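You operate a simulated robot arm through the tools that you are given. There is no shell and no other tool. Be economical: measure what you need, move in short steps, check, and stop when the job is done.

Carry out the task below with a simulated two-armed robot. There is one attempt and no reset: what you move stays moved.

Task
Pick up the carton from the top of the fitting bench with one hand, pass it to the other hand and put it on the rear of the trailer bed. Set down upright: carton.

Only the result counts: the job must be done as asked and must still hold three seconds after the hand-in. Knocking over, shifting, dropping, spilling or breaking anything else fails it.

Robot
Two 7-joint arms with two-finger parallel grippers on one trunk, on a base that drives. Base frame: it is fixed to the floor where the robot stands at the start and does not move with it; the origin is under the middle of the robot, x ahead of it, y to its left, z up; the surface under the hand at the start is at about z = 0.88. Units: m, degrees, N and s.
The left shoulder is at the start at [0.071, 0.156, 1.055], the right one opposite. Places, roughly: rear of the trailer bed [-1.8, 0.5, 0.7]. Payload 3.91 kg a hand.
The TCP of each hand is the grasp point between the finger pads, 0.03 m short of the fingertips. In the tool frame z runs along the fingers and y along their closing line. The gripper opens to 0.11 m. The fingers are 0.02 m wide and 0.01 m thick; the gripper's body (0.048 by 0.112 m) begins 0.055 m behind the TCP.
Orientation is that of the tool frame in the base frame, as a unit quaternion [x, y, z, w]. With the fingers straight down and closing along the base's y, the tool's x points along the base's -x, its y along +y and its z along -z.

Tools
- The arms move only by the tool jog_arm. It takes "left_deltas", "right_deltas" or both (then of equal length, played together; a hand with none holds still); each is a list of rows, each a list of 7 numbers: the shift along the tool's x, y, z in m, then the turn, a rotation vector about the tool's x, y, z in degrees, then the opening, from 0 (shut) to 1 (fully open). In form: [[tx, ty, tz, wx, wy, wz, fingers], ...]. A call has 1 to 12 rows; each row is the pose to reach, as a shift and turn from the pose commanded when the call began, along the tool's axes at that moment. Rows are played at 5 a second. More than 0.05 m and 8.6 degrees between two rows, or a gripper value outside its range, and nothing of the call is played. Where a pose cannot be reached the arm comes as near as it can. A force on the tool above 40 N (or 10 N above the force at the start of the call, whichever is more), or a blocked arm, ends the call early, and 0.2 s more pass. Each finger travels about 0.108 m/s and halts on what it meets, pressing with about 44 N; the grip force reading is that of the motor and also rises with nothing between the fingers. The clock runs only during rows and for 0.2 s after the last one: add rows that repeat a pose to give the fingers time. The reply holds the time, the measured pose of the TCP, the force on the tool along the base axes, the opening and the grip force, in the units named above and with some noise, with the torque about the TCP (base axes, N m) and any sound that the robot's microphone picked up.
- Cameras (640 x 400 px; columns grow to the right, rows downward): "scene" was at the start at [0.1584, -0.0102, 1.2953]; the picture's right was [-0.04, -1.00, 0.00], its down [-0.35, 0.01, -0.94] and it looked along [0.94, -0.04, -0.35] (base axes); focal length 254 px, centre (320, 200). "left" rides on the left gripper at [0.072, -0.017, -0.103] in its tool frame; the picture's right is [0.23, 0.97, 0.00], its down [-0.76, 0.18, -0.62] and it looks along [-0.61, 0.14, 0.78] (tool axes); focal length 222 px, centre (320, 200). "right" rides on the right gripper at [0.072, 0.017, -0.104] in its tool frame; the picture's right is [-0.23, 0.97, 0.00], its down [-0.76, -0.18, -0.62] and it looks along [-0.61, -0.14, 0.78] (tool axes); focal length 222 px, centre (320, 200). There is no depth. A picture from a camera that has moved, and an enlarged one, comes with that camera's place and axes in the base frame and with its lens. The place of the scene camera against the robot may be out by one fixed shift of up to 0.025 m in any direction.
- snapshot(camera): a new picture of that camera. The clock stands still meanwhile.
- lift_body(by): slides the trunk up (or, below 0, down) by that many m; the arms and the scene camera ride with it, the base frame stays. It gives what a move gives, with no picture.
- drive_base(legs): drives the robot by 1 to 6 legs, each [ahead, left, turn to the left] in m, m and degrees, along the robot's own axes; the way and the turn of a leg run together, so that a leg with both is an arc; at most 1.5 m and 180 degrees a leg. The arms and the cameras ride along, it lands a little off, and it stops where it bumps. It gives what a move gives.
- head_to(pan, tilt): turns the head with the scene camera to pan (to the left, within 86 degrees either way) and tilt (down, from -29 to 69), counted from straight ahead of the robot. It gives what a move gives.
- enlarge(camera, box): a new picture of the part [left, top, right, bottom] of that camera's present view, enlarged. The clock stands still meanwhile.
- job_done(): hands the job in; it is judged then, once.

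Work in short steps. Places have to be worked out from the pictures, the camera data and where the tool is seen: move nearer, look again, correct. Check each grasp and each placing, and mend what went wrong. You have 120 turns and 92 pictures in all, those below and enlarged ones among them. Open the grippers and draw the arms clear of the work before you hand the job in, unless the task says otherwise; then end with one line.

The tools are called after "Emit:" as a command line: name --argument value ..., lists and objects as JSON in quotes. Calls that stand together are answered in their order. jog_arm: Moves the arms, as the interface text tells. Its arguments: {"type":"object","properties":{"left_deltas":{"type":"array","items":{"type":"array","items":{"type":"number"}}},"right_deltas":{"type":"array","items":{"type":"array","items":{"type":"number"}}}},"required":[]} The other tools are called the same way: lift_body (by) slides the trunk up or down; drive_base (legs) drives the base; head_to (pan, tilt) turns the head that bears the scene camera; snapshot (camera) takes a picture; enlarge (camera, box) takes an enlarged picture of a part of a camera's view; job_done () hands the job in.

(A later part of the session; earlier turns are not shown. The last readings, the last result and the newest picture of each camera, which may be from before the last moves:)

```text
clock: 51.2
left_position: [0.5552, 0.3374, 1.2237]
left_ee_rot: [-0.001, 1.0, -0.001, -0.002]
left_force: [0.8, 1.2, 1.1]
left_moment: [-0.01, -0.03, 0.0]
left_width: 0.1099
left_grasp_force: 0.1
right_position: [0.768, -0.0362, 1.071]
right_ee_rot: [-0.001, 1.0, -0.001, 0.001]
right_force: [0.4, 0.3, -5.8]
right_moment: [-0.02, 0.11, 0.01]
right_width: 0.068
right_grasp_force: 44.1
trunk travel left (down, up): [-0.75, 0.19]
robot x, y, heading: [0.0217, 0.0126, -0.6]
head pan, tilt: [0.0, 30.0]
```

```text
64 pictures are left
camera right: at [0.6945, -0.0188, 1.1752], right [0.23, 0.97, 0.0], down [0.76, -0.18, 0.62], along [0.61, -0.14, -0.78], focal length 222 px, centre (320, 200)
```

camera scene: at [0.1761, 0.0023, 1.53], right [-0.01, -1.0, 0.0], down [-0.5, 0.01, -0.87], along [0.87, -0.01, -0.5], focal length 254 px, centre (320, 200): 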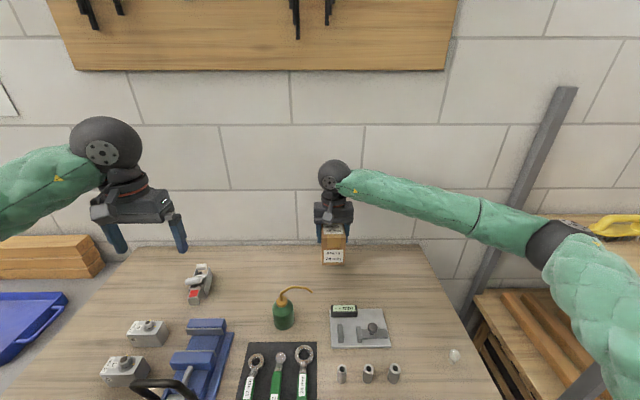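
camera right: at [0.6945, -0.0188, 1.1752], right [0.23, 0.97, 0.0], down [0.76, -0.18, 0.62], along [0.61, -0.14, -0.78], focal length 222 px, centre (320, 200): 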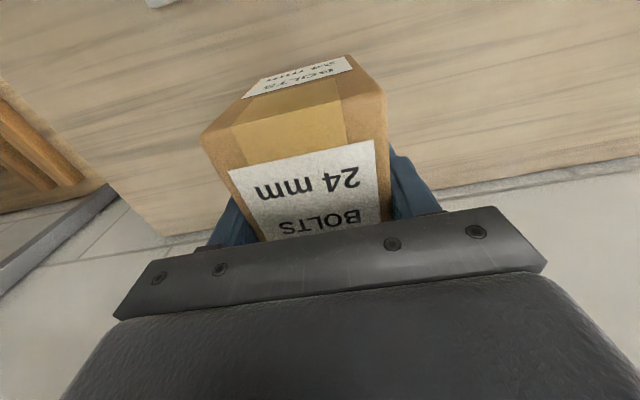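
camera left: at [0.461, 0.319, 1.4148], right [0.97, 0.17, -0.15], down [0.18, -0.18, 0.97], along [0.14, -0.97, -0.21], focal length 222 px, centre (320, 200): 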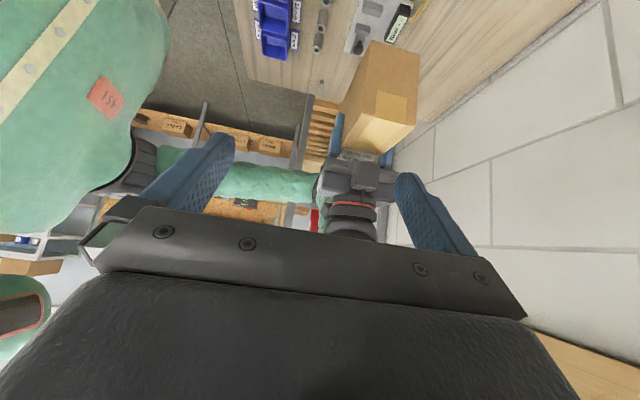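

The spot below is free: the gauge's back edge is near x 0.68 and the carton's near end is at 0.72. I lower the carton slowly to the bench.

Emit:
jog_arm --right_deltas '[[0, 0, 0.015, 0, 0, 0, 0], [0, 0, 0.03, 0, 0, 0, 0], [0, 0, 0.045, 0, 0, 0, 0], [0, 0, 0.06, 0, 0, 0, 0], [0, 0, 0.075, 0, 0, 0, 0], [0, 0, 0.088, 0, 0, 0, 0], [0, 0, 0.098, 0, 0, 0, 0], [0, 0, 0.105, 0, 0, 0, 0], [0, 0, 0.11, 0, 0, 0, 0], [0, 0, 0.113, 0, 0, 0, 0], [0, 0, 0.115, 0, 0, 0, 0], [0, 0, 0.115, 0, 0, 0, 0]]'

```text
clock: 53.9
left_position: [0.5537, 0.3372, 1.2247]
left_ee_rot: [0.0, 1.0, -0.001, -0.001]
left_force: [-1.1, -0.6, 0.6]
left_moment: [0.04, -0.02, 0.01]
left_width: 0.1103
left_grasp_force: 0.0
right_position: [0.7677, -0.0369, 0.9572]
right_ee_rot: [-0.001, 1.0, -0.001, 0.001]
right_force: [2.7, 1.9, 7.4]
right_moment: [0.47, -1.26, -0.03]
right_width: 0.0681
right_grasp_force: 43.9
trunk travel left (down, up): [-0.75, 0.19]
robot x, y, heading: [0.019, 0.0106, -0.6]
head pan, tilt: [0.0, 30.0]
```

It has touched the bench. I open the fingers, slide the hand 0.055 forward along the carton and close on its far part.

Emit:
jog_arm --right_deltas '[[0, 0, 0, 0, 0, 0, 0.5], [0, 0, 0, 0, 0, 0, 1], [0, 0, 0, 0, 0, 0, 1], [-0.006, 0, 0, 0, 0, 0, 1], [-0.016, 0, 0, 0, 0, 0, 1], [-0.028, 0, 0, 0, 0, 0, 1], [-0.04, 0, 0, 0, 0, 0, 1], [-0.05, 0, 0, 0, 0, 0, 1], [-0.055, 0, 0, 0, 0, 0, 1], [-0.055, 0, 0, 0, 0, 0, 1]]'

Emit:
snapshot --camera "right"

Emit:
enlarge --camera "scene" --box '[240, 150, 440, 275]'

```text
clock: 56.0
left_position: [0.555, 0.3371, 1.2239]
left_ee_rot: [0.0, 1.0, -0.001, -0.002]
left_force: [-0.3, -0.2, -0.1]
left_moment: [0.02, 0.01, 0.01]
left_width: 0.1099
left_grasp_force: 0.0
right_position: [0.8213, -0.0362, 0.9566]
right_ee_rot: [-0.001, 1.0, -0.001, 0.001]
right_force: [0.0, -0.7, -0.1]
right_moment: [-0.02, 0.0, -0.01]
right_width: 0.1099
right_grasp_force: 0.0
trunk travel left (down, up): [-0.75, 0.19]
robot x, y, heading: [0.0171, 0.0079, -0.7]
head pan, tilt: [0.0, 30.0]
```

```text
63 pictures are left
camera right: at [0.7492, -0.0184, 1.0609], right [0.22, 0.97, 0.0], down [0.76, -0.17, 0.62], along [0.61, -0.14, -0.78], focal length 222 px, centre (320, 200)
```

right: 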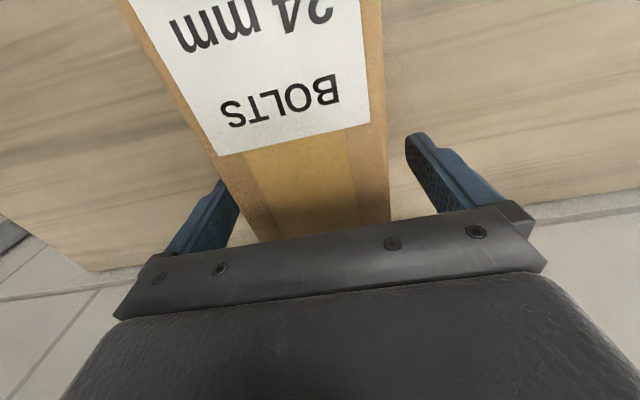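

```text
3.20 times, centred on (340, 212) of scene
camera zoom: at [0.1758, 0.0023, 1.5299], right [-0.01, -1.0, 0.0], down [-0.5, 0.01, -0.87], along [0.87, -0.01, -0.5], focal length 812 px, centre (256, 160)
```

zoom: 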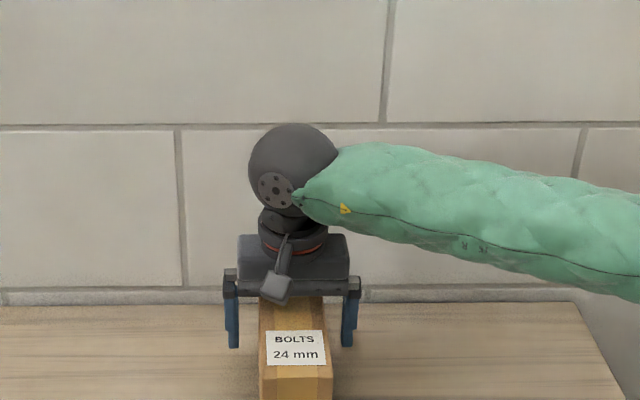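

The carton stands upright and centred between the fingers. I close and lift.

Emit:
jog_arm --right_deltas '[[0, 0, 0, 0, 0, 0, 0.6], [0, 0, 0, 0, 0, 0, 0.3], [0, 0, 0, 0, 0, 0, 0], [0, 0, 0, 0, 0, 0, 0], [0, 0, 0, 0, 0, 0, 0], [0, 0, -0.008, 0, 0, 0, 0], [0, 0, -0.025, 0, 0, 0, 0], [0, 0, -0.045, 0, 0, 0, 0], [0, 0, -0.065, 0, 0, 0, 0], [0, 0, -0.085, 0, 0, 0, 0], [0, 0, -0.1, 0, 0, 0, 0], [0, 0, -0.1, 0, 0, 0, 0]]'

Emit:
jog_arm --right_deltas '[[0.01, 0.004, -0.015, 0, 0, 0, 0], [0.025, 0.008, -0.035, 0, 0, 0, 0], [0.04, 0.012, -0.055, 0, 0, 0, 0], [0.055, 0.016, -0.075, 0, 0, 0, 0], [0.07, 0.02, -0.095, 0, 0, 0, 0], [0.085, 0.024, -0.115, 0, 0, 0, 0], [0.1, 0.028, -0.135, 0, 0, 0, 0], [0.11, 0.032, -0.15, 0, 0, 0, 0], [0.12, 0.036, -0.165, 0, 0, 0, 0], [0.12, 0.036, -0.165, 0, 0, 0, 0]]'

Emit:
snapshot --camera "scene"

Emit:
snapshot --camera "left"

```text
clock: 58.6
left_position: [0.5548, 0.3376, 1.2229]
left_ee_rot: [0.0, 1.0, -0.001, -0.002]
left_force: [0.6, 0.8, -0.2]
left_moment: [-0.04, -0.01, 0.0]
left_width: 0.1101
left_grasp_force: 0.0
right_position: [0.8234, -0.0355, 1.0551]
right_ee_rot: [-0.001, 1.0, -0.001, 0.0]
right_force: [0.4, 0.3, -6.8]
right_moment: [-0.01, -0.18, -0.01]
right_width: 0.0678
right_grasp_force: 43.6
trunk travel left (down, up): [-0.75, 0.19]
robot x, y, heading: [0.0188, 0.0071, -0.8]
head pan, tilt: [0.0, 30.0]
```

```text
clock: 60.9
left_position: [0.5543, 0.3369, 1.2239]
left_ee_rot: [0.0, 1.0, 0.0, -0.002]
left_force: [-0.4, -0.8, -0.1]
left_moment: [0.0, 0.0, -0.03]
left_width: 0.1099
left_grasp_force: 0.1
right_position: [0.7022, -0.0002, 1.22]
right_ee_rot: [-0.001, 1.0, -0.001, 0.001]
right_force: [0.2, 1.4, -5.7]
right_moment: [0.02, -0.22, 0.01]
right_width: 0.0681
right_grasp_force: 43.9
trunk travel left (down, up): [-0.75, 0.19]
robot x, y, heading: [0.0214, 0.0085, -1.0]
head pan, tilt: [0.0, 30.0]
```

```text
61 pictures are left
camera scene: at [0.1766, 0.0022, 1.5298], right [-0.01, -1.0, 0.0], down [-0.5, 0.01, -0.87], along [0.87, -0.01, -0.5], focal length 254 px, centre (320, 200)
```

scene: 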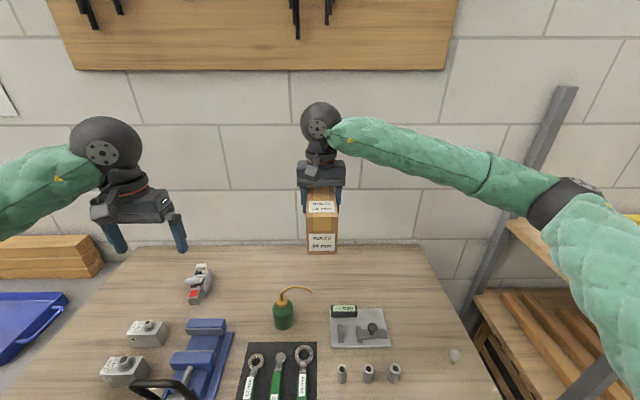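

```text
60 pictures are left
camera left: at [0.4819, 0.3207, 1.3303], right [-0.23, 0.97, 0.0], down [0.76, 0.18, 0.62], along [0.6, 0.14, -0.78], focal length 222 px, centre (320, 200)
```

left: 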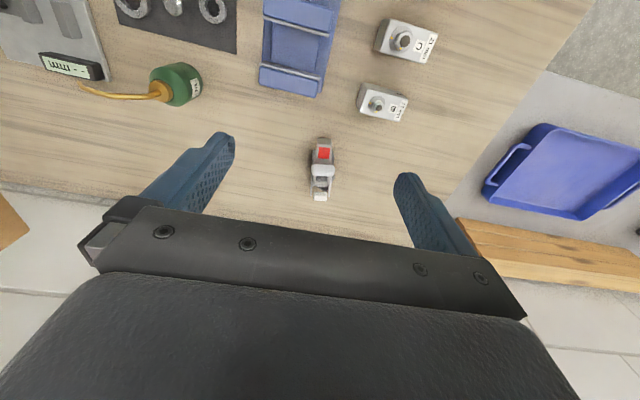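

The regrasp is good. The carton's centre is about (0.672, 0), its near end is at x≈0.60 and z runs from 1.1445 to 1.25. I tilt the left hand 45° forward and down, and move it toward a pre-approach point.

Emit:
jog_arm --left_deltas '[[0.001, -0.008, -0.005, 0, -3, 0, 1], [0.003, -0.02, -0.012, 0, -7, 0, 1], [0.005, -0.032, -0.02, 0, -11, 0, 1], [0.008, -0.045, -0.028, 0, -15, 0, 1], [0.01, -0.058, -0.036, 0, -19, 0, 1], [0.012, -0.071, -0.044, 0, -23, 0, 1], [0.014, -0.084, -0.052, 0, -27, 0, 1], [0.015, -0.097, -0.06, 0, -31, 0, 1], [0.015, -0.11, -0.066, 0, -36, 0, 1], [0.015, -0.122, -0.071, 0, -41, 0, 1], [0.015, -0.132, -0.075, 0, -45, 0, 1], [0.015, -0.137, -0.075, 0, -45, 0, 1]]'

Emit:
snapshot --camera "scene"

```text
clock: 63.5
left_position: [0.5892, 0.1963, 1.321]
left_ee_rot: [0.0, 0.924, -0.001, 0.382]
left_force: [-0.4, 0.5, -0.3]
left_moment: [0.01, 0.0, -0.01]
left_width: 0.11
left_grasp_force: 0.1
left hand out of reach, approached as far as the arm can: row 7, 8, 9, 10, 11, 12
right_position: [0.7026, -0.0009, 1.2214]
right_ee_rot: [-0.001, 1.0, -0.002, 0.0]
right_force: [0.7, 0.0, -5.9]
right_moment: [-0.02, -0.2, 0.01]
right_width: 0.0677
right_grasp_force: 44.5
trunk travel left (down, up): [-0.75, 0.19]
robot x, y, heading: [0.0207, 0.0097, -0.5]
head pan, tilt: [0.0, 30.0]
```

```text
59 pictures are left
camera scene: at [0.1763, 0.0024, 1.5298], right [-0.01, -1.0, 0.0], down [-0.5, 0.01, -0.87], along [0.87, -0.01, -0.5], focal length 254 px, centre (320, 200)
```

scene: 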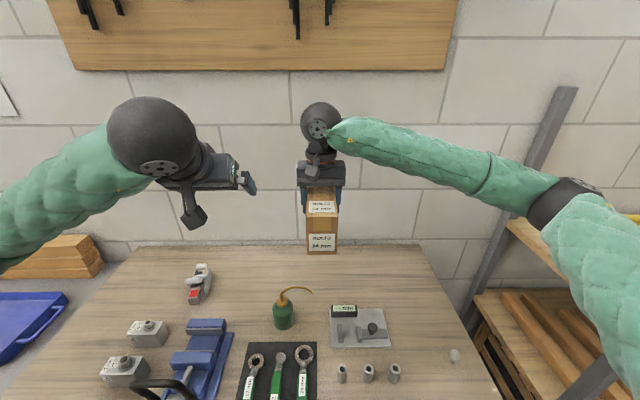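

The tilt is achieved, but the pose is near the body limit. I move the carton 0.08 further forward and bring the left hand across behind it.

Emit:
jog_arm --right_deltas '[[-0.008, 0, 0, 0, 0, 0, 0], [-0.02, 0, 0, 0, 0, 0, 0], [-0.034, 0, 0, 0, 0, 0, 0], [-0.048, 0, 0, 0, 0, 0, 0], [-0.062, 0, 0, 0, 0, 0, 0], [-0.074, 0, 0, 0, 0, 0, 0], [-0.08, 0, 0, 0, 0, 0, 0], [-0.08, 0, 0, 0, 0, 0, 0], [-0.08, 0, 0, 0, 0, 0, 0], [-0.08, 0, 0, 0, 0, 0, 0], [-0.08, 0, 0, 0, 0, 0, 0], [-0.08, 0, 0, 0, 0, 0, 0]]' --left_deltas '[[0, -0.008, 0, 0, 0, 0, 1], [0, -0.025, 0.005, 0, 0, 0, 1], [0, -0.043, 0.01, 0, 0, 0, 1], [0, -0.061, 0.015, 0, 0, 0, 1], [0, -0.079, 0.02, 0, 0, 0, 1], [0, -0.097, 0.025, 0, 0, 0, 1], [0, -0.115, 0.028, 0, 0, 0, 1], [0, -0.133, 0.028, 0, 0, 0, 1], [0, -0.151, 0.028, 0, 0, 0, 1], [0, -0.169, 0.028, 0, 0, 0, 1], [0, -0.185, 0.028, 0, 0, 0, 1], [0, -0.193, 0.028, 0, 0, 0, 1]]'

Emit:
snapshot --camera "scene"

Emit:
snapshot --camera "left"

```text
clock: 66.0
left_position: [0.608, 0.0023, 1.3006]
left_ee_rot: [-0.001, 0.924, -0.001, 0.382]
left_force: [0.2, -0.2, 0.5]
left_moment: [0.0, -0.03, -0.04]
left_width: 0.1098
left_grasp_force: 0.2
right_position: [0.7807, -0.0022, 1.2208]
right_ee_rot: [-0.001, 1.0, -0.001, 0.0]
right_force: [0.3, 0.7, -6.2]
right_moment: [0.0, -0.2, 0.01]
right_width: 0.0679
right_grasp_force: 44.5
trunk travel left (down, up): [-0.75, 0.19]
robot x, y, heading: [0.0185, 0.0076, -0.5]
head pan, tilt: [0.0, 30.0]
```

```text
58 pictures are left
camera scene: at [0.1765, 0.002, 1.5298], right [-0.01, -1.0, 0.0], down [-0.5, 0.01, -0.87], along [0.87, -0.01, -0.5], focal length 254 px, centre (320, 200)
```

scene: 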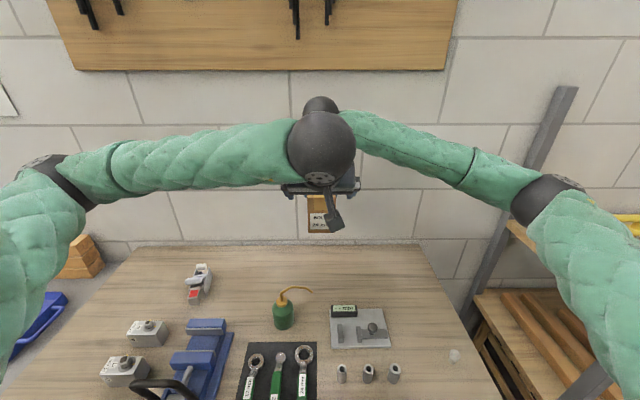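

```text
57 pictures are left
camera left: at [0.4831, -0.0144, 1.3259], right [-0.16, 0.97, -0.16], down [0.1, 0.18, 0.98], along [0.98, 0.14, -0.13], focal length 222 px, centre (320, 200)
```

left: 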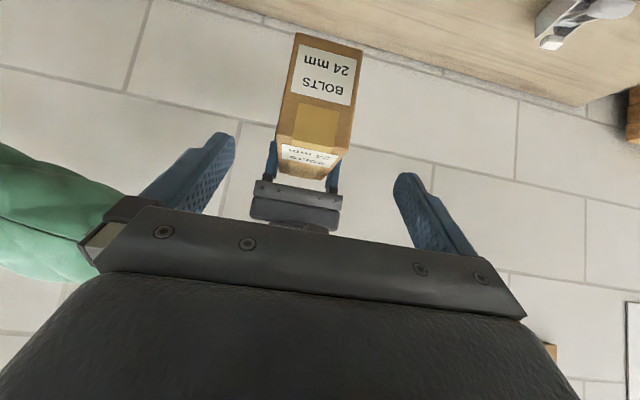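

The left hand is aligned behind the carton. I advance most of the way along the finger axis and check.

Emit:
jog_arm --left_deltas '[[-0.001, -0.001, 0.012, 0, 0, 0, 1], [-0.002, -0.002, 0.027, 0, 0, 0, 1], [-0.003, -0.003, 0.042, 0, 0, 0, 1], [-0.004, -0.004, 0.057, 0, 0, 0, 1], [-0.005, -0.004, 0.072, 0, 0, 0, 1], [-0.005, -0.004, 0.085, 0, 0, 0, 1], [-0.005, -0.004, 0.09, 0, 0, 0, 1], [-0.005, -0.004, 0.09, 0, 0, 0, 1]]'

Emit:
snapshot --camera "left"

Emit:
enlarge --camera "scene" --box '[240, 100, 400, 200]'

Emit:
snapshot --camera "right"

```text
clock: 67.8
left_position: [0.6753, -0.0025, 1.2401]
left_ee_rot: [-0.001, 0.925, -0.001, 0.381]
left_force: [-0.1, -0.7, 0.5]
left_moment: [0.01, -0.03, 0.01]
left_width: 0.11
left_grasp_force: 0.1
right_position: [0.7822, -0.0017, 1.2208]
right_ee_rot: [0.0, 1.0, 0.0, 0.0]
right_force: [0.1, -0.7, -6.3]
right_moment: [0.0, -0.22, 0.0]
right_width: 0.0678
right_grasp_force: 43.9
trunk travel left (down, up): [-0.75, 0.19]
robot x, y, heading: [0.0173, 0.0084, -0.6]
head pan, tilt: [0.0, 30.0]
```

```text
56 pictures are left
camera left: at [0.5506, -0.0195, 1.2651], right [-0.16, 0.97, -0.16], down [0.1, 0.18, 0.98], along [0.98, 0.14, -0.13], focal length 222 px, centre (320, 200)
```

left: 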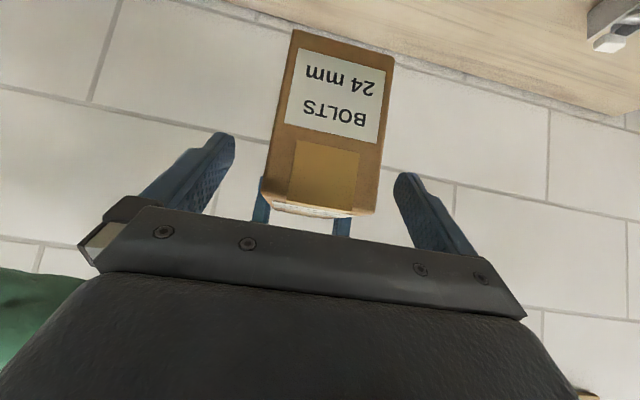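

```text
4.00 times, centred on (320, 150) of scene
camera zoom: at [0.1765, 0.0022, 1.5298], right [-0.01, -1.0, 0.0], down [-0.5, 0.01, -0.87], along [0.87, -0.01, -0.5], focal length 1015 px, centre (320, 400)
```

zoom: 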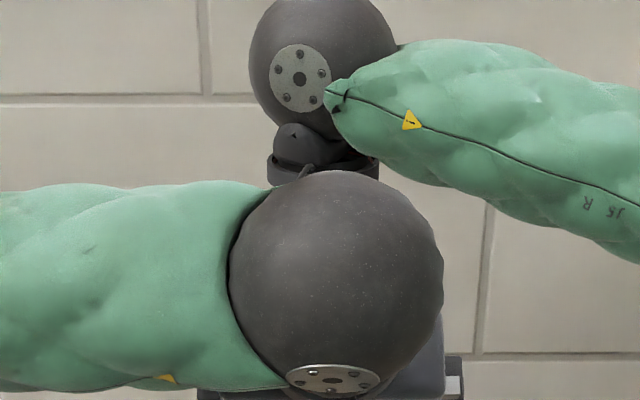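

```text
54 pictures are left
camera right: at [0.7087, 0.0167, 1.3253], right [0.23, 0.97, 0.0], down [0.76, -0.17, 0.62], along [0.61, -0.14, -0.78], focal length 222 px, centre (320, 200)
```

right: 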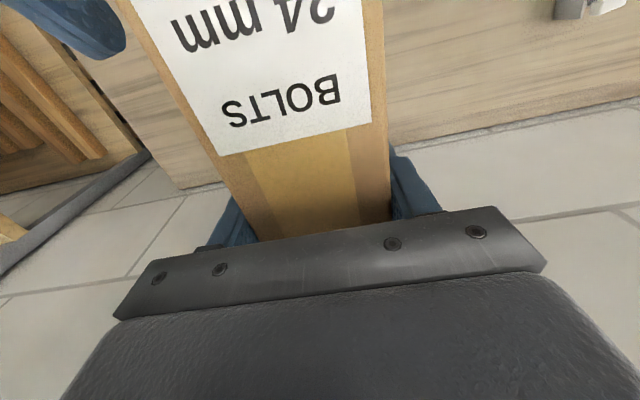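

Both fingers clear the carton sides. I advance the last 0.038 and close the left gripper.

Emit:
jog_arm --left_deltas '[[0, 0, 0.01, 0, 0, 0, 1], [0, 0, 0.022, 0, 0, 0, 1], [0, 0, 0.033, 0, 0, 0, 1], [0, 0, 0.038, 0, 0, 0, 1], [0, 0, 0.038, 0, 0, 0, 1], [0, 0, 0.038, 0, 0, 0, 0.75], [0, 0, 0.038, 0, 0, 0, 0.5], [0, 0, 0.038, 0, 0, 0, 0.2], [0, 0, 0.038, 0, 0, 0, 0], [0, 0, 0.038, 0, 0, 0, 0], [0, 0, 0.038, 0, 0, 0, 0]]'

Emit:
snapshot --camera "left"

Emit:
snapshot --camera "right"

```text
clock: 70.2
left_position: [0.7023, -0.0006, 1.2133]
left_ee_rot: [-0.001, 0.924, 0.0, 0.381]
left_force: [0.6, 15.5, -1.0]
left_moment: [0.28, -0.18, 0.57]
left_width: 0.068
left_grasp_force: 43.6
right_position: [0.7817, -0.0029, 1.2217]
right_ee_rot: [-0.001, 1.0, -0.001, 0.0]
right_force: [-0.5, -15.4, -4.8]
right_moment: [-0.42, 0.13, 0.64]
right_width: 0.0679
right_grasp_force: 44.3
trunk travel left (down, up): [-0.75, 0.19]
robot x, y, heading: [0.0245, 0.0088, -0.6]
head pan, tilt: [0.0, 30.0]
```

```text
53 pictures are left
camera left: at [0.5776, -0.0187, 1.2383], right [-0.16, 0.97, -0.16], down [0.1, 0.18, 0.98], along [0.98, 0.14, -0.13], focal length 222 px, centre (320, 200)
```

left: 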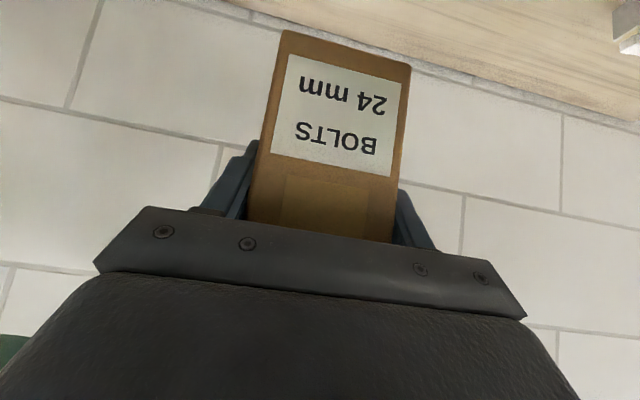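

```text
52 pictures are left
camera right: at [0.7089, 0.0164, 1.3253], right [0.23, 0.97, 0.0], down [0.76, -0.17, 0.62], along [0.61, -0.14, -0.78], focal length 222 px, centre (320, 200)
```

right: 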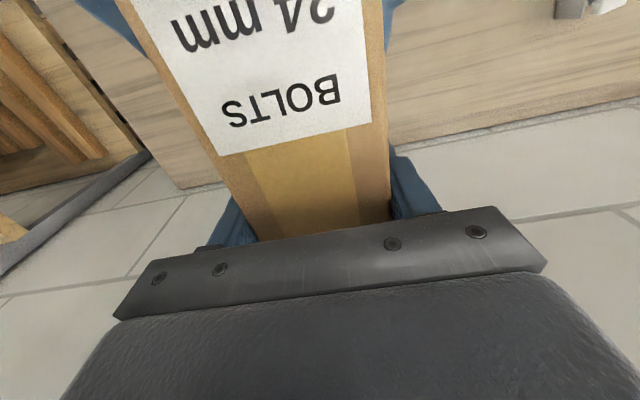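

Both hands hold the carton. I open the right hand and raise it clear.

Emit:
jog_arm --right_deltas '[[0, 0, 0, 0, 0, 0, 0.3], [0, 0, 0, 0, 0, 0, 0.7], [0, 0, 0, 0, 0, 0, 1], [0, 0, 0, 0, 0, 0, 1], [0, 0, -0.01, 0, 0, 0, 1], [0, 0, -0.03, 0, 0, 0, 1], [0, 0, -0.05, 0, 0, 0, 1], [0, 0, -0.07, 0, 0, 0, 1], [0, 0, -0.09, 0, 0, 0, 1], [0, 0, -0.1, 0, 0, 0, 1]]'

Emit:
snapshot --camera "right"

```text
clock: 72.5
left_position: [0.7023, -0.0022, 1.2133]
left_ee_rot: [0.0, 0.924, -0.001, 0.381]
left_force: [-0.4, -0.1, -0.7]
left_moment: [0.0, 0.29, 0.01]
left_width: 0.068
left_grasp_force: 44.0
right_position: [0.7811, 0.0001, 1.3216]
right_ee_rot: [-0.001, 1.0, 0.0, 0.002]
right_force: [0.2, 0.7, -0.1]
right_moment: [-0.02, -0.02, -0.02]
right_width: 0.1101
right_grasp_force: 0.1
trunk travel left (down, up): [-0.75, 0.19]
robot x, y, heading: [0.0199, 0.0094, -0.8]
head pan, tilt: [0.0, 30.0]
```

```text
51 pictures are left
camera right: at [0.7097, 0.0174, 1.4246], right [0.23, 0.97, 0.0], down [0.76, -0.17, 0.62], along [0.61, -0.14, -0.78], focal length 222 px, centre (320, 200)
```

right: 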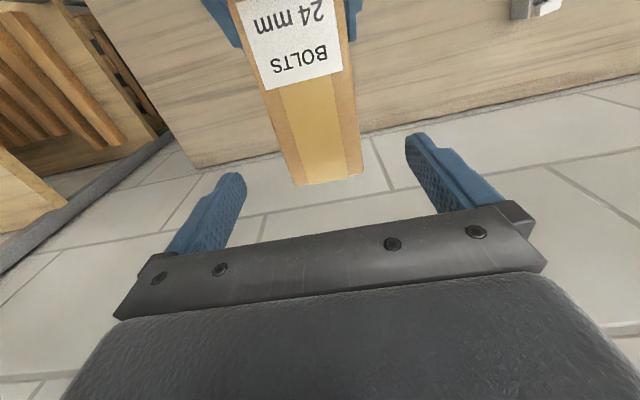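

The left hand alone holds the carton. I move the right hand off to its own side.

Emit:
jog_arm --right_deltas '[[0, -0.01, -0.01, 0, 0, 0, 1], [0, -0.03, -0.02, 0, 0, 0, 1], [0.005, -0.055, -0.02, 0, 0, 0, 1], [0.01, -0.08, -0.02, 0, 0, 0, 1], [0.02, -0.105, -0.02, 0, 0, 0, 1], [0.03, -0.13, -0.02, 0, 0, 0, 1], [0.04, -0.155, -0.02, 0, 0, 0, 1], [0.05, -0.18, -0.02, 0, 0, 0, 1], [0.07, -0.205, -0.02, 0, 0, 0, 1], [0.09, -0.23, -0.02, 0, 0, 0, 1], [0.11, -0.25, -0.02, 0, 0, 0, 0.6], [0.12, -0.26, -0.02, 0, 0, 0, 0.5]]'

Emit:
snapshot --camera "scene"

Emit:
snapshot --camera "left"

```text
clock: 75.2
left_position: [0.7111, 0.0489, 1.2167]
left_ee_rot: [-0.024, 0.924, 0.003, 0.382]
left_force: [0.3, 1.4, -5.4]
left_moment: [-0.03, 0.27, 0.04]
left_width: 0.0678
left_grasp_force: 44.5
right_position: [0.6858, -0.2058, 1.3436]
right_ee_rot: [-0.029, 1.0, -0.006, 0.0]
right_force: [0.1, -0.6, 0.1]
right_moment: [0.0, -0.02, 0.04]
right_width: 0.0549
right_grasp_force: 0.1
trunk travel left (down, up): [-0.75, 0.19]
robot x, y, heading: [0.034, 0.0172, 2.1]
head pan, tilt: [0.0, 30.0]
stopped in row 12 (right hand): the arm was blocked; the commanded pose is now the measured one
```

```text
50 pictures are left
camera scene: at [0.1843, 0.0312, 1.5317], right [0.04, -1.0, 0.01], down [-0.5, -0.03, -0.87], along [0.87, 0.03, -0.5], focal length 254 px, centre (320, 200)
```

scene: 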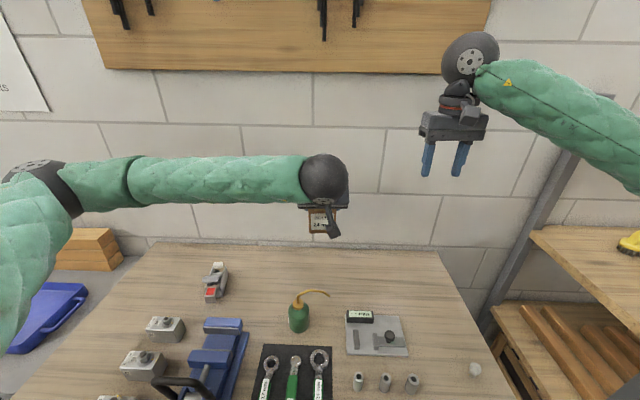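

```text
49 pictures are left
camera left: at [0.5869, 0.0256, 1.2415], right [-0.21, 0.96, -0.17], down [0.09, 0.19, 0.98], along [0.97, 0.19, -0.13], focal length 222 px, centre (320, 200)
```

left: 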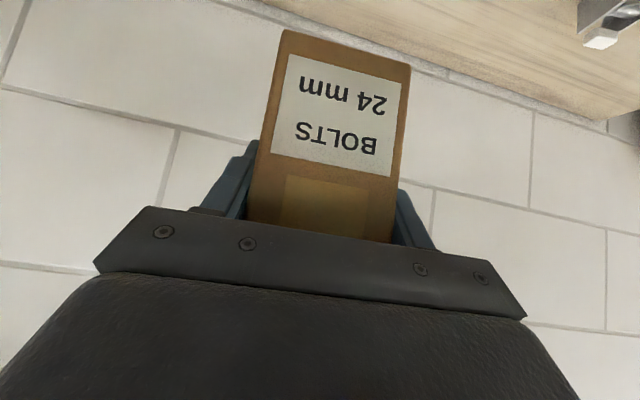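

The base sways when the arm moves quickly sideways. I settle slowly, draw the left hand and carton in close for driving, and then look left and right.

Emit:
jog_arm --left_deltas '[[0, 0, 0, 0, 0, 0, 0], [0, 0, 0, 0, 0, 0, 0], [0, 0.004, -0.004, 0, 0, 0, 0], [0, 0.01, -0.01, 0, 0, 0, 0], [0, 0.018, -0.018, 0, 0, 0, 0], [0, 0.028, -0.026, 0, 0, 0, 0], [0, 0.038, -0.034, 0, 0, 0, 0], [0, 0.048, -0.042, 0, 0, 0, 0], [0, 0.058, -0.05, 0, 0, 0, 0], [0, 0.068, -0.056, 0, 0, 0, 0], [0, 0.075, -0.06, 0, 0, 0, 0], [0, 0.075, -0.06, 0, 0, 0, 0]]'

Emit:
head_to --pan 85 --tilt 30

Emit:
snapshot --camera "scene"

Emit:
head_to --pan -85 --tilt 30

Emit:
snapshot --camera "scene"

```text
clock: 77.8
left_position: [0.668, 0.122, 1.2553]
left_ee_rot: [-0.025, 0.924, 0.002, 0.382]
left_force: [-0.7, 0.4, -6.4]
left_moment: [0.0, 0.26, -0.02]
left_width: 0.0679
left_grasp_force: 44.7
right_position: [0.6871, -0.2088, 1.3431]
right_ee_rot: [-0.027, 1.0, -0.007, 0.0]
right_force: [0.0, -0.8, -0.5]
right_moment: [-0.02, 0.01, 0.01]
right_width: 0.0546
right_grasp_force: 0.1
trunk travel left (down, up): [-0.75, 0.19]
robot x, y, heading: [0.0347, 0.0155, 2.3]
head pan, tilt: [0.0, 30.0]
```

```text
clock: 79.4
left_position: [0.6673, 0.1233, 1.2553]
left_ee_rot: [-0.026, 0.924, 0.003, 0.382]
left_force: [0.8, -0.2, -6.5]
left_moment: [-0.02, 0.29, 0.02]
left_width: 0.068
left_grasp_force: 44.2
right_position: [0.6872, -0.208, 1.343]
right_ee_rot: [-0.027, 1.0, -0.007, -0.001]
right_force: [0.0, -0.7, -0.8]
right_moment: [-0.02, -0.01, 0.01]
right_width: 0.0551
right_grasp_force: 0.0
trunk travel left (down, up): [-0.75, 0.19]
robot x, y, heading: [0.0356, 0.0145, 1.8]
head pan, tilt: [85.0, 30.0]
```

```text
48 pictures are left
camera scene: at [0.1011, 0.1202, 1.5286], right [1.0, -0.05, 0.0], down [-0.02, -0.51, -0.86], along [0.05, 0.86, -0.51], focal length 254 px, centre (320, 200)
```

scene: 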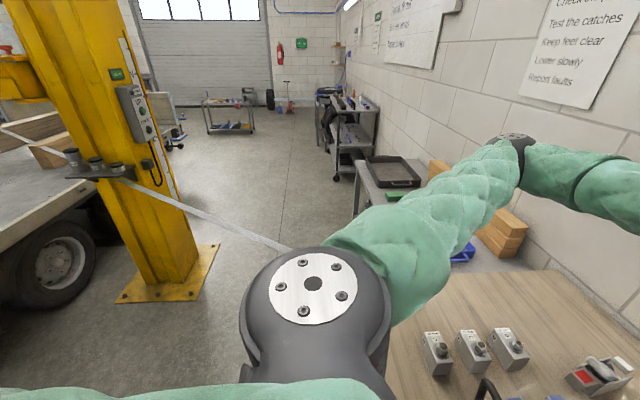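

```text
clock: 82.0
left_position: [0.6664, 0.1234, 1.2569]
left_ee_rot: [-0.025, 0.924, 0.002, 0.382]
left_force: [0.8, -0.1, -6.1]
left_moment: [0.02, 0.27, 0.02]
left_width: 0.0681
left_grasp_force: 43.9
right_position: [0.6877, -0.207, 1.3447]
right_ee_rot: [-0.028, 1.0, -0.007, 0.001]
right_force: [0.0, 0.4, -0.4]
right_moment: [0.0, 0.02, -0.01]
right_width: 0.0553
right_grasp_force: 0.1
trunk travel left (down, up): [-0.75, 0.19]
robot x, y, heading: [0.0309, 0.0126, 2.0]
head pan, tilt: [-85.0, 30.0]
```

```text
47 pictures are left
camera scene: at [0.1073, -0.0602, 1.5314], right [-0.99, -0.13, 0.0], down [-0.06, 0.48, -0.87], along [0.11, -0.87, -0.49], focal length 254 px, centre (320, 200)
```

scene: 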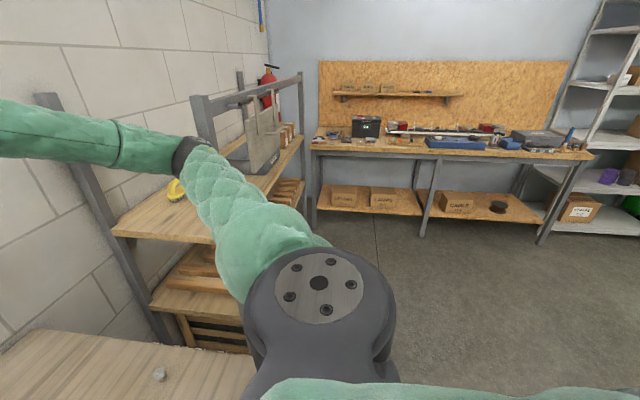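

The yellow lift column stands near (-0.96, 1.45) with the trailer behind it. I back away from the bench a little, turn left 90° in place, and look at the trailer.

Emit:
drive_base --legs '[[-0.35, 0, 0], [0, 0, 88]]'

Emit:
head_to --pan 60 --tilt 25

Emit:
snapshot --camera "scene"

Emit:
snapshot --camera "left"

```text
clock: 88.0
left_position: [-0.3869, 0.6415, 1.2566]
left_ee_rot: [0.659, -0.648, -0.272, -0.268]
left_force: [0.0, 0.3, -6.3]
left_moment: [-0.29, -0.04, -0.01]
left_width: 0.0679
left_grasp_force: 43.6
right_position: [-0.0544, 0.6503, 1.3373]
right_ee_rot: [0.715, -0.699, 0.001, 0.0]
right_force: [0.0, -1.0, 0.3]
right_moment: [-0.01, 0.01, -0.01]
right_width: 0.055
right_grasp_force: 0.0
trunk travel left (down, up): [-0.75, 0.19]
robot x, y, heading: [-0.3138, 0.0013, 90.5]
head pan, tilt: [-85.0, 30.0]
```

```text
clock: 90.3
left_position: [-0.3867, 0.6409, 1.2563]
left_ee_rot: [0.66, -0.648, -0.271, -0.267]
left_force: [-0.1, 0.1, -6.5]
left_moment: [-0.29, -0.03, 0.0]
left_width: 0.0678
left_grasp_force: 44.6
right_position: [-0.0549, 0.651, 1.3385]
right_ee_rot: [0.715, -0.699, 0.0, 0.0]
right_force: [-0.5, 0.0, 0.2]
right_moment: [0.0, -0.01, 0.01]
right_width: 0.0551
right_grasp_force: 0.1
trunk travel left (down, up): [-0.75, 0.19]
robot x, y, heading: [-0.3122, 0.0011, 90.4]
head pan, tilt: [60.0, 25.0]
```

```text
46 pictures are left
camera scene: at [-0.3797, 0.093, 1.5378], right [0.5, 0.87, 0.0], down [0.37, -0.21, -0.91], along [-0.79, 0.45, -0.42], focal length 254 px, centre (320, 200)
```

scene: 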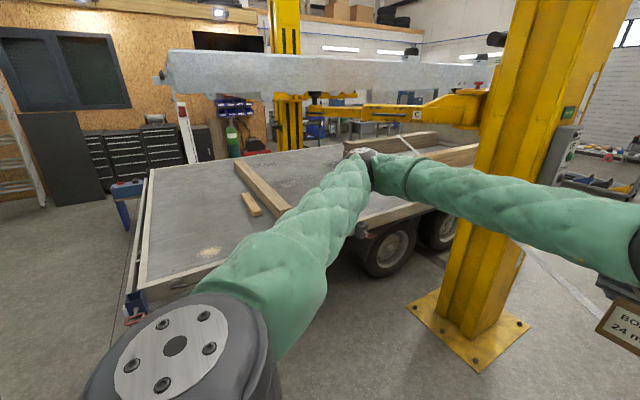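

```text
45 pictures are left
camera left: at [-0.3688, 0.5175, 1.2813], right [-0.97, -0.18, -0.16], down [-0.18, 0.1, 0.98], along [-0.16, 0.98, -0.13], focal length 222 px, centre (320, 200)
```

left: 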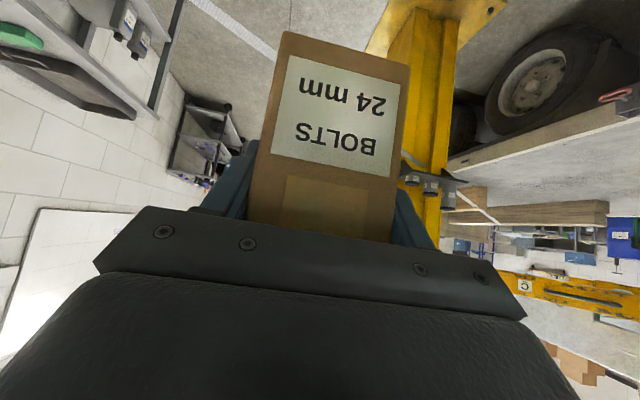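

The trailer bed's near long edge is at x≈-1.46, its rear edge at y≈-0.2, and it extends along +y. Timber and a small block lie near (-1.9..-2.2, 0.5..0.67). I turn to face it fully, then look again.

Emit:
drive_base --legs '[[0, 0, 88]]'

Emit:
head_to --pan -10 --tilt 20

Emit:
snapshot --camera "scene"

```text
clock: 94.5
left_position: [-0.9539, -0.0607, 1.2559]
left_ee_rot: [0.925, 0.002, -0.38, 0.0]
left_force: [-0.6, -1.2, -5.6]
left_moment: [-0.01, -0.31, 0.01]
left_width: 0.068
left_grasp_force: 44.4
right_position: [-0.9577, 0.2721, 1.3389]
right_ee_rot: [1.0, 0.003, 0.001, 0.0]
right_force: [-0.5, -0.3, -0.2]
right_moment: [0.01, 0.0, -0.01]
right_width: 0.0547
right_grasp_force: 0.0
trunk travel left (down, up): [-0.75, 0.19]
robot x, y, heading: [-0.3125, 0.002, 179.5]
head pan, tilt: [60.0, 25.0]
```

```text
clock: 95.9
left_position: [-0.9544, -0.0608, 1.2558]
left_ee_rot: [0.925, 0.0, -0.381, -0.001]
left_force: [-0.8, 0.0, -6.4]
left_moment: [0.02, -0.3, -0.02]
left_width: 0.0679
left_grasp_force: 43.6
right_position: [-0.9588, 0.2709, 1.3391]
right_ee_rot: [1.0, 0.003, 0.001, -0.001]
right_force: [0.5, -0.2, 0.7]
right_moment: [0.02, 0.05, 0.01]
right_width: 0.0549
right_grasp_force: 0.1
trunk travel left (down, up): [-0.75, 0.19]
robot x, y, heading: [-0.316, 0.0046, 179.3]
head pan, tilt: [-10.0, 20.0]
```

```text
44 pictures are left
camera scene: at [-0.4424, 0.0135, 1.5459], right [0.18, 0.98, 0.0], down [0.34, -0.06, -0.94], along [-0.92, 0.17, -0.34], focal length 254 px, centre (320, 200)
```

scene: 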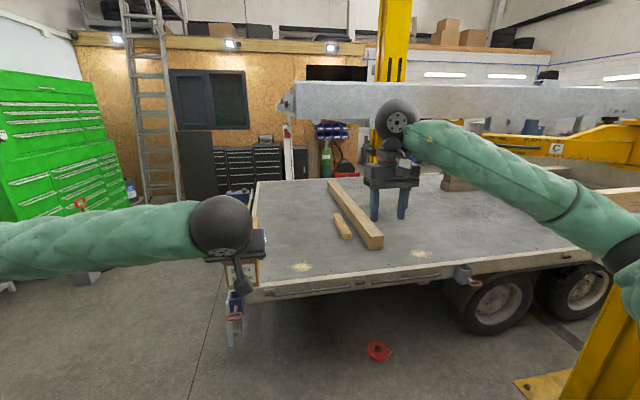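

There is an overhead beam at z≈1.47 over the bed near x≈-1.95. The timber end is near (-1.81, 0.63), a small block starts near (-1.95, 0.485), and the bed in front of them is clear. I'll place the carton around (-1.77, 0.42). First I lower the trunk and draw the right hand in, then drive closer.

Emit:
lift_body --by -0.15

Emit:
jog_arm --right_deltas '[[0.008, 0, 0, 0, 0, 0, 0.5], [0.02, 0, 0, 0, 0, 0, 0.5], [0.034, 0, 0, 0, 0, 0, 0.5], [0.048, 0, 0, 0, 0, 0, 0.5], [0.062, 0, 0, 0, 0, 0, 0.5], [0.076, 0, 0, 0, 0, 0, 0.5], [0.088, 0, 0, 0, 0, 0, 0.5], [0.095, 0, 0, 0, 0, 0, 0.5], [0.1, 0, 0, 0, 0, 0, 0.5]]'

Emit:
drive_base --legs '[[0, -0.47, 0], [0.45, 0, 0]]'

Emit:
head_to --pan 0 --tilt 35

Emit:
snapshot --camera "scene"

```text
clock: 97.7
left_position: [-0.9533, -0.0601, 1.1057]
left_ee_rot: [0.924, 0.001, -0.381, 0.0]
left_force: [-0.3, 0.1, -6.0]
left_moment: [0.0, -0.26, 0.03]
left_width: 0.0679
left_grasp_force: 43.6
right_position: [-0.9585, 0.271, 1.1893]
right_ee_rot: [1.0, 0.003, 0.001, 0.0]
right_force: [0.7, -0.7, 0.0]
right_moment: [0.0, -0.01, -0.01]
right_width: 0.0549
right_grasp_force: 0.0
trunk travel left (down, up): [-0.6, 0.34]
robot x, y, heading: [-0.3158, 0.0067, 179.3]
head pan, tilt: [-10.0, 20.0]
```

```text
clock: 99.7
left_position: [-0.9547, -0.0603, 1.1066]
left_ee_rot: [0.924, 0.001, -0.382, 0.0]
left_force: [0.2, -0.2, -6.8]
left_moment: [0.0, -0.31, 0.03]
left_width: 0.068
left_grasp_force: 44.0
right_position: [-0.8586, 0.2729, 1.1889]
right_ee_rot: [1.0, 0.004, 0.0, 0.0]
right_force: [-0.3, -1.0, 0.7]
right_moment: [0.0, -0.03, 0.03]
right_width: 0.0553
right_grasp_force: 0.0
trunk travel left (down, up): [-0.6, 0.34]
robot x, y, heading: [-0.3123, 0.0034, 179.5]
head pan, tilt: [-10.0, 20.0]
```

```text
clock: 104.9
left_position: [-1.3965, 0.4331, 1.1059]
left_ee_rot: [0.925, 0.0, -0.381, -0.001]
left_force: [0.4, 0.5, -6.9]
left_moment: [0.0, -0.27, -0.01]
left_width: 0.0679
left_grasp_force: 43.9
right_position: [-1.3007, 0.7656, 1.1884]
right_ee_rot: [1.0, 0.004, 0.0, 0.0]
right_force: [0.5, 0.3, 0.7]
right_moment: [0.01, 0.0, 0.03]
right_width: 0.0553
right_grasp_force: 0.0
trunk travel left (down, up): [-0.6, 0.34]
robot x, y, heading: [-0.7578, 0.4936, 179.4]
head pan, tilt: [-10.0, 20.0]
```

```text
clock: 105.7
left_position: [-1.3959, 0.4327, 1.1062]
left_ee_rot: [0.924, 0.001, -0.381, 0.0]
left_force: [-0.2, 1.0, -5.2]
left_moment: [-0.04, -0.27, 0.01]
left_width: 0.0678
left_grasp_force: 43.5
right_position: [-1.3005, 0.7658, 1.1891]
right_ee_rot: [1.0, 0.004, 0.0, 0.0]
right_force: [0.5, 0.3, -0.3]
right_moment: [0.0, 0.01, -0.04]
right_width: 0.0553
right_grasp_force: 0.1
trunk travel left (down, up): [-0.6, 0.34]
robot x, y, heading: [-0.7595, 0.4974, 179.5]
head pan, tilt: [0.0, 35.0]
```

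```text
43 pictures are left
camera scene: at [-0.8805, 0.4904, 1.3721], right [0.01, 1.0, 0.0], down [0.57, -0.01, -0.82], along [-0.82, 0.01, -0.57], focal length 254 px, centre (320, 200)
```

scene: 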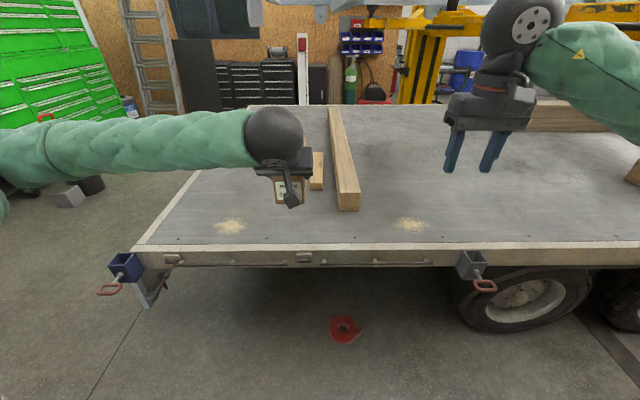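

The bed around (-1.75, 0.44) is free: the timber's left edge is at y≈0.57 and the block starts at x≈-1.93. I lower the trunk 0.2 and drive forward 0.29.

Emit:
lift_body --by -0.2

Emit:
drive_base --legs '[[0.29, 0, 0]]'

Emit:
snapshot --camera "scene"

Emit:
snapshot --camera "left"

Emit:
snapshot --camera "right"

```text
clock: 107.8
left_position: [-1.3951, 0.4332, 0.9064]
left_ee_rot: [0.925, 0.0, -0.381, -0.001]
left_force: [-0.7, -0.7, -5.1]
left_moment: [-0.01, -0.28, -0.01]
left_width: 0.0679
left_grasp_force: 43.9
right_position: [-1.3014, 0.7658, 0.9895]
right_ee_rot: [1.0, 0.004, 0.0, 0.001]
right_force: [-0.3, 1.7, -0.6]
right_moment: [-0.03, 0.02, 0.01]
right_width: 0.0551
right_grasp_force: 0.0
trunk travel left (down, up): [-0.4, 0.54]
robot x, y, heading: [-0.7598, 0.4923, 179.1]
head pan, tilt: [0.0, 35.0]
```

```text
clock: 109.8
left_position: [-1.6858, 0.4319, 0.9055]
left_ee_rot: [0.925, 0.004, -0.38, 0.001]
left_force: [-0.9, 0.3, -6.0]
left_moment: [0.01, -0.33, 0.0]
left_width: 0.0679
left_grasp_force: 44.2
right_position: [-1.5905, 0.7641, 0.9876]
right_ee_rot: [1.0, 0.006, 0.0, 0.0]
right_force: [-1.4, 1.1, -0.1]
right_moment: [0.04, -0.01, 0.01]
right_width: 0.0548
right_grasp_force: 0.0
trunk travel left (down, up): [-0.4, 0.54]
robot x, y, heading: [-1.0468, 0.4961, 179.8]
head pan, tilt: [0.0, 35.0]
```

```text
42 pictures are left
camera scene: at [-1.1697, 0.4921, 1.1718], right [0.01, 1.0, 0.0], down [0.57, 0.0, -0.82], along [-0.82, 0.0, -0.58], focal length 254 px, centre (320, 200)
```

scene: 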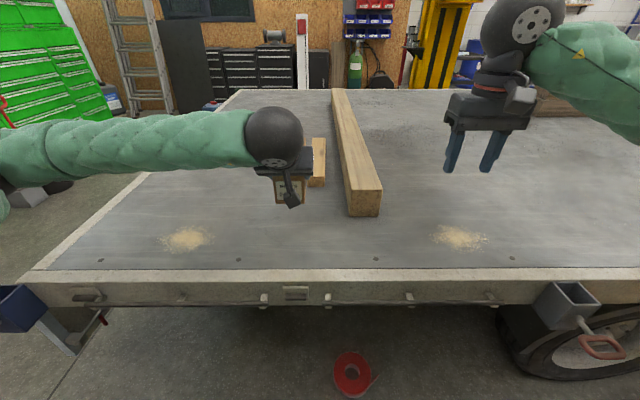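

```text
41 pictures are left
camera left: at [-1.5613, 0.45, 0.9307], right [0.17, -0.97, -0.16], down [-0.1, -0.18, 0.98], along [-0.98, -0.15, -0.13], focal length 222 px, centre (320, 200)
```

left: 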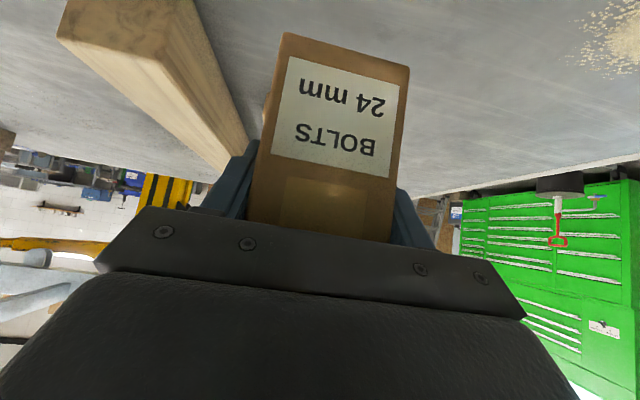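

```text
40 pictures are left
camera right: at [-1.518, 0.7501, 1.0923], right [-0.22, -0.98, 0.0], down [-0.76, 0.17, 0.62], along [-0.61, 0.14, -0.78], focal length 222 px, centre (320, 200)
```

right: 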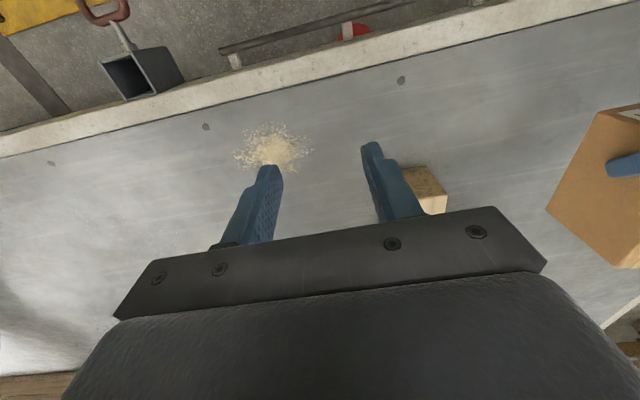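

The carton is over free bed at about (-1.734, 0.432). I lower it by arm to about 2 cm above the bed and look.

Emit:
jog_arm --left_deltas '[[0.005, 0, 0.008, 0, 0, 0, 0], [0.013, 0, 0.018, 0, 0, 0, 0], [0.022, 0, 0.03, 0, 0, 0, 0], [0.031, 0, 0.042, 0, 0, 0, 0], [0.04, 0, 0.054, 0, 0, 0, 0], [0.049, 0, 0.066, 0, 0, 0, 0], [0.058, 0, 0.078, 0, 0, 0, 0], [0.065, 0, 0.087, 0, 0, 0, 0], [0.07, 0, 0.0926, 0, 0, 0, 0], [0.07, 0, 0.0926, 0, 0, 0, 0]]'

Emit:
snapshot --camera "scene"

Emit:
snapshot --camera "right"

Emit:
snapshot --camera "left"

```text
clock: 112.0
left_position: [-1.6993, 0.4317, 0.791]
left_ee_rot: [0.925, 0.003, -0.381, 0.001]
left_force: [-0.1, 0.2, -5.9]
left_moment: [0.05, -0.3, 0.03]
left_width: 0.0675
left_grasp_force: 43.5
right_position: [-1.5896, 0.7647, 0.9884]
right_ee_rot: [1.0, 0.005, 0.001, 0.0]
right_force: [-0.8, 0.2, 0.1]
right_moment: [0.02, -0.01, -0.01]
right_width: 0.055
right_grasp_force: 0.0
trunk travel left (down, up): [-0.4, 0.54]
robot x, y, heading: [-1.0442, 0.4952, 179.7]
head pan, tilt: [0.0, 35.0]
```

```text
39 pictures are left
camera scene: at [-1.1686, 0.492, 1.1721], right [0.01, 1.0, 0.0], down [0.57, 0.0, -0.82], along [-0.82, 0.0, -0.57], focal length 254 px, centre (320, 200)
```

scene: 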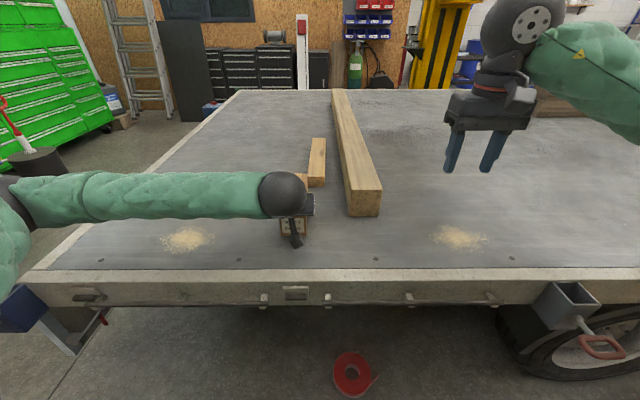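

```text
38 pictures are left
camera right: at [-1.517, 0.7501, 1.0928], right [-0.22, -0.98, 0.0], down [-0.76, 0.17, 0.62], along [-0.61, 0.14, -0.78], focal length 222 px, centre (320, 200)
```

right: 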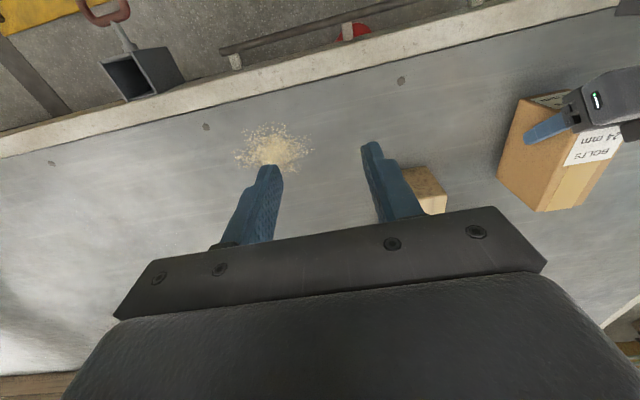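

```text
37 pictures are left
camera left: at [-1.5765, 0.4501, 0.8156], right [0.17, -0.97, -0.16], down [-0.1, -0.18, 0.98], along [-0.98, -0.15, -0.13], focal length 222 px, centre (320, 200)
```

left: 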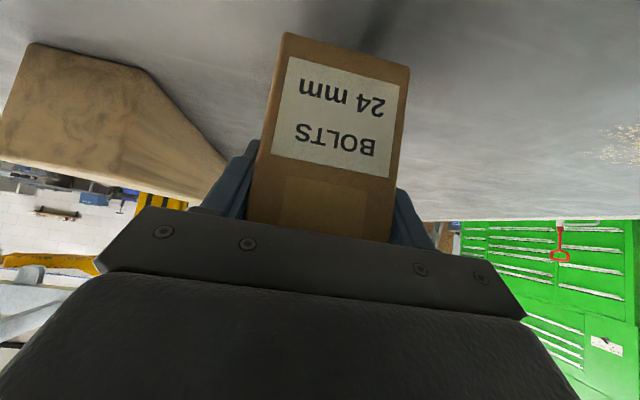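

The carton is clear of everything and nearly down. I lower in small steps to feel for contact.

Emit:
jog_arm --left_deltas '[[0.003, 0, 0.003, 0, 0, 0, 0], [0.006, 0, 0.006, 0, 0, 0, 0], [0.009, 0, 0.009, 0, 0, 0, 0], [0.012, 0, 0.012, 0, 0, 0, 0], [0.014, 0, 0.014, 0, 0, 0, 0], [0.014, 0, 0.014, 0, 0, 0, 0]]'

```text
clock: 113.4
left_position: [-1.6997, 0.433, 0.7722]
left_ee_rot: [0.924, 0.003, -0.381, 0.001]
left_force: [0.5, -0.6, -6.1]
left_moment: [-0.03, -0.27, -0.02]
left_width: 0.068
left_grasp_force: 44.0
right_position: [-1.5894, 0.7657, 0.9896]
right_ee_rot: [1.0, 0.005, 0.001, 0.001]
right_force: [-0.5, -0.3, 0.1]
right_moment: [0.0, 0.0, -0.03]
right_width: 0.0551
right_grasp_force: 0.0
trunk travel left (down, up): [-0.4, 0.54]
robot x, y, heading: [-1.0473, 0.4992, 179.9]
head pan, tilt: [0.0, 35.0]
```

There is no contact yet (z 0.772). I continue in 1.5 mm steps.

Emit:
jog_arm --left_deltas '[[0.001, 0, 0.001, 0, 0, 0, 0], [0.002, 0, 0.002, 0, 0, 0, 0], [0.003, 0, 0.003, 0, 0, 0, 0], [0.004, 0, 0.004, 0, 0, 0, 0], [0.004, 0, 0.004, 0, 0, 0, 0]]'

```text
clock: 114.6
left_position: [-1.6997, 0.4325, 0.7681]
left_ee_rot: [0.924, 0.003, -0.383, 0.001]
left_force: [-4.9, 2.9, 31.7]
left_moment: [-0.66, -0.89, 0.05]
left_width: 0.068
left_grasp_force: 43.5
right_position: [-1.5877, 0.7656, 0.9906]
right_ee_rot: [1.0, 0.005, 0.0, 0.001]
right_force: [0.3, -0.4, 1.0]
right_moment: [0.0, -0.03, -0.04]
right_width: 0.055
right_grasp_force: 0.1
trunk travel left (down, up): [-0.4, 0.54]
robot x, y, heading: [-1.0435, 0.4987, 180.0]
head pan, tilt: [0.0, 35.0]
```

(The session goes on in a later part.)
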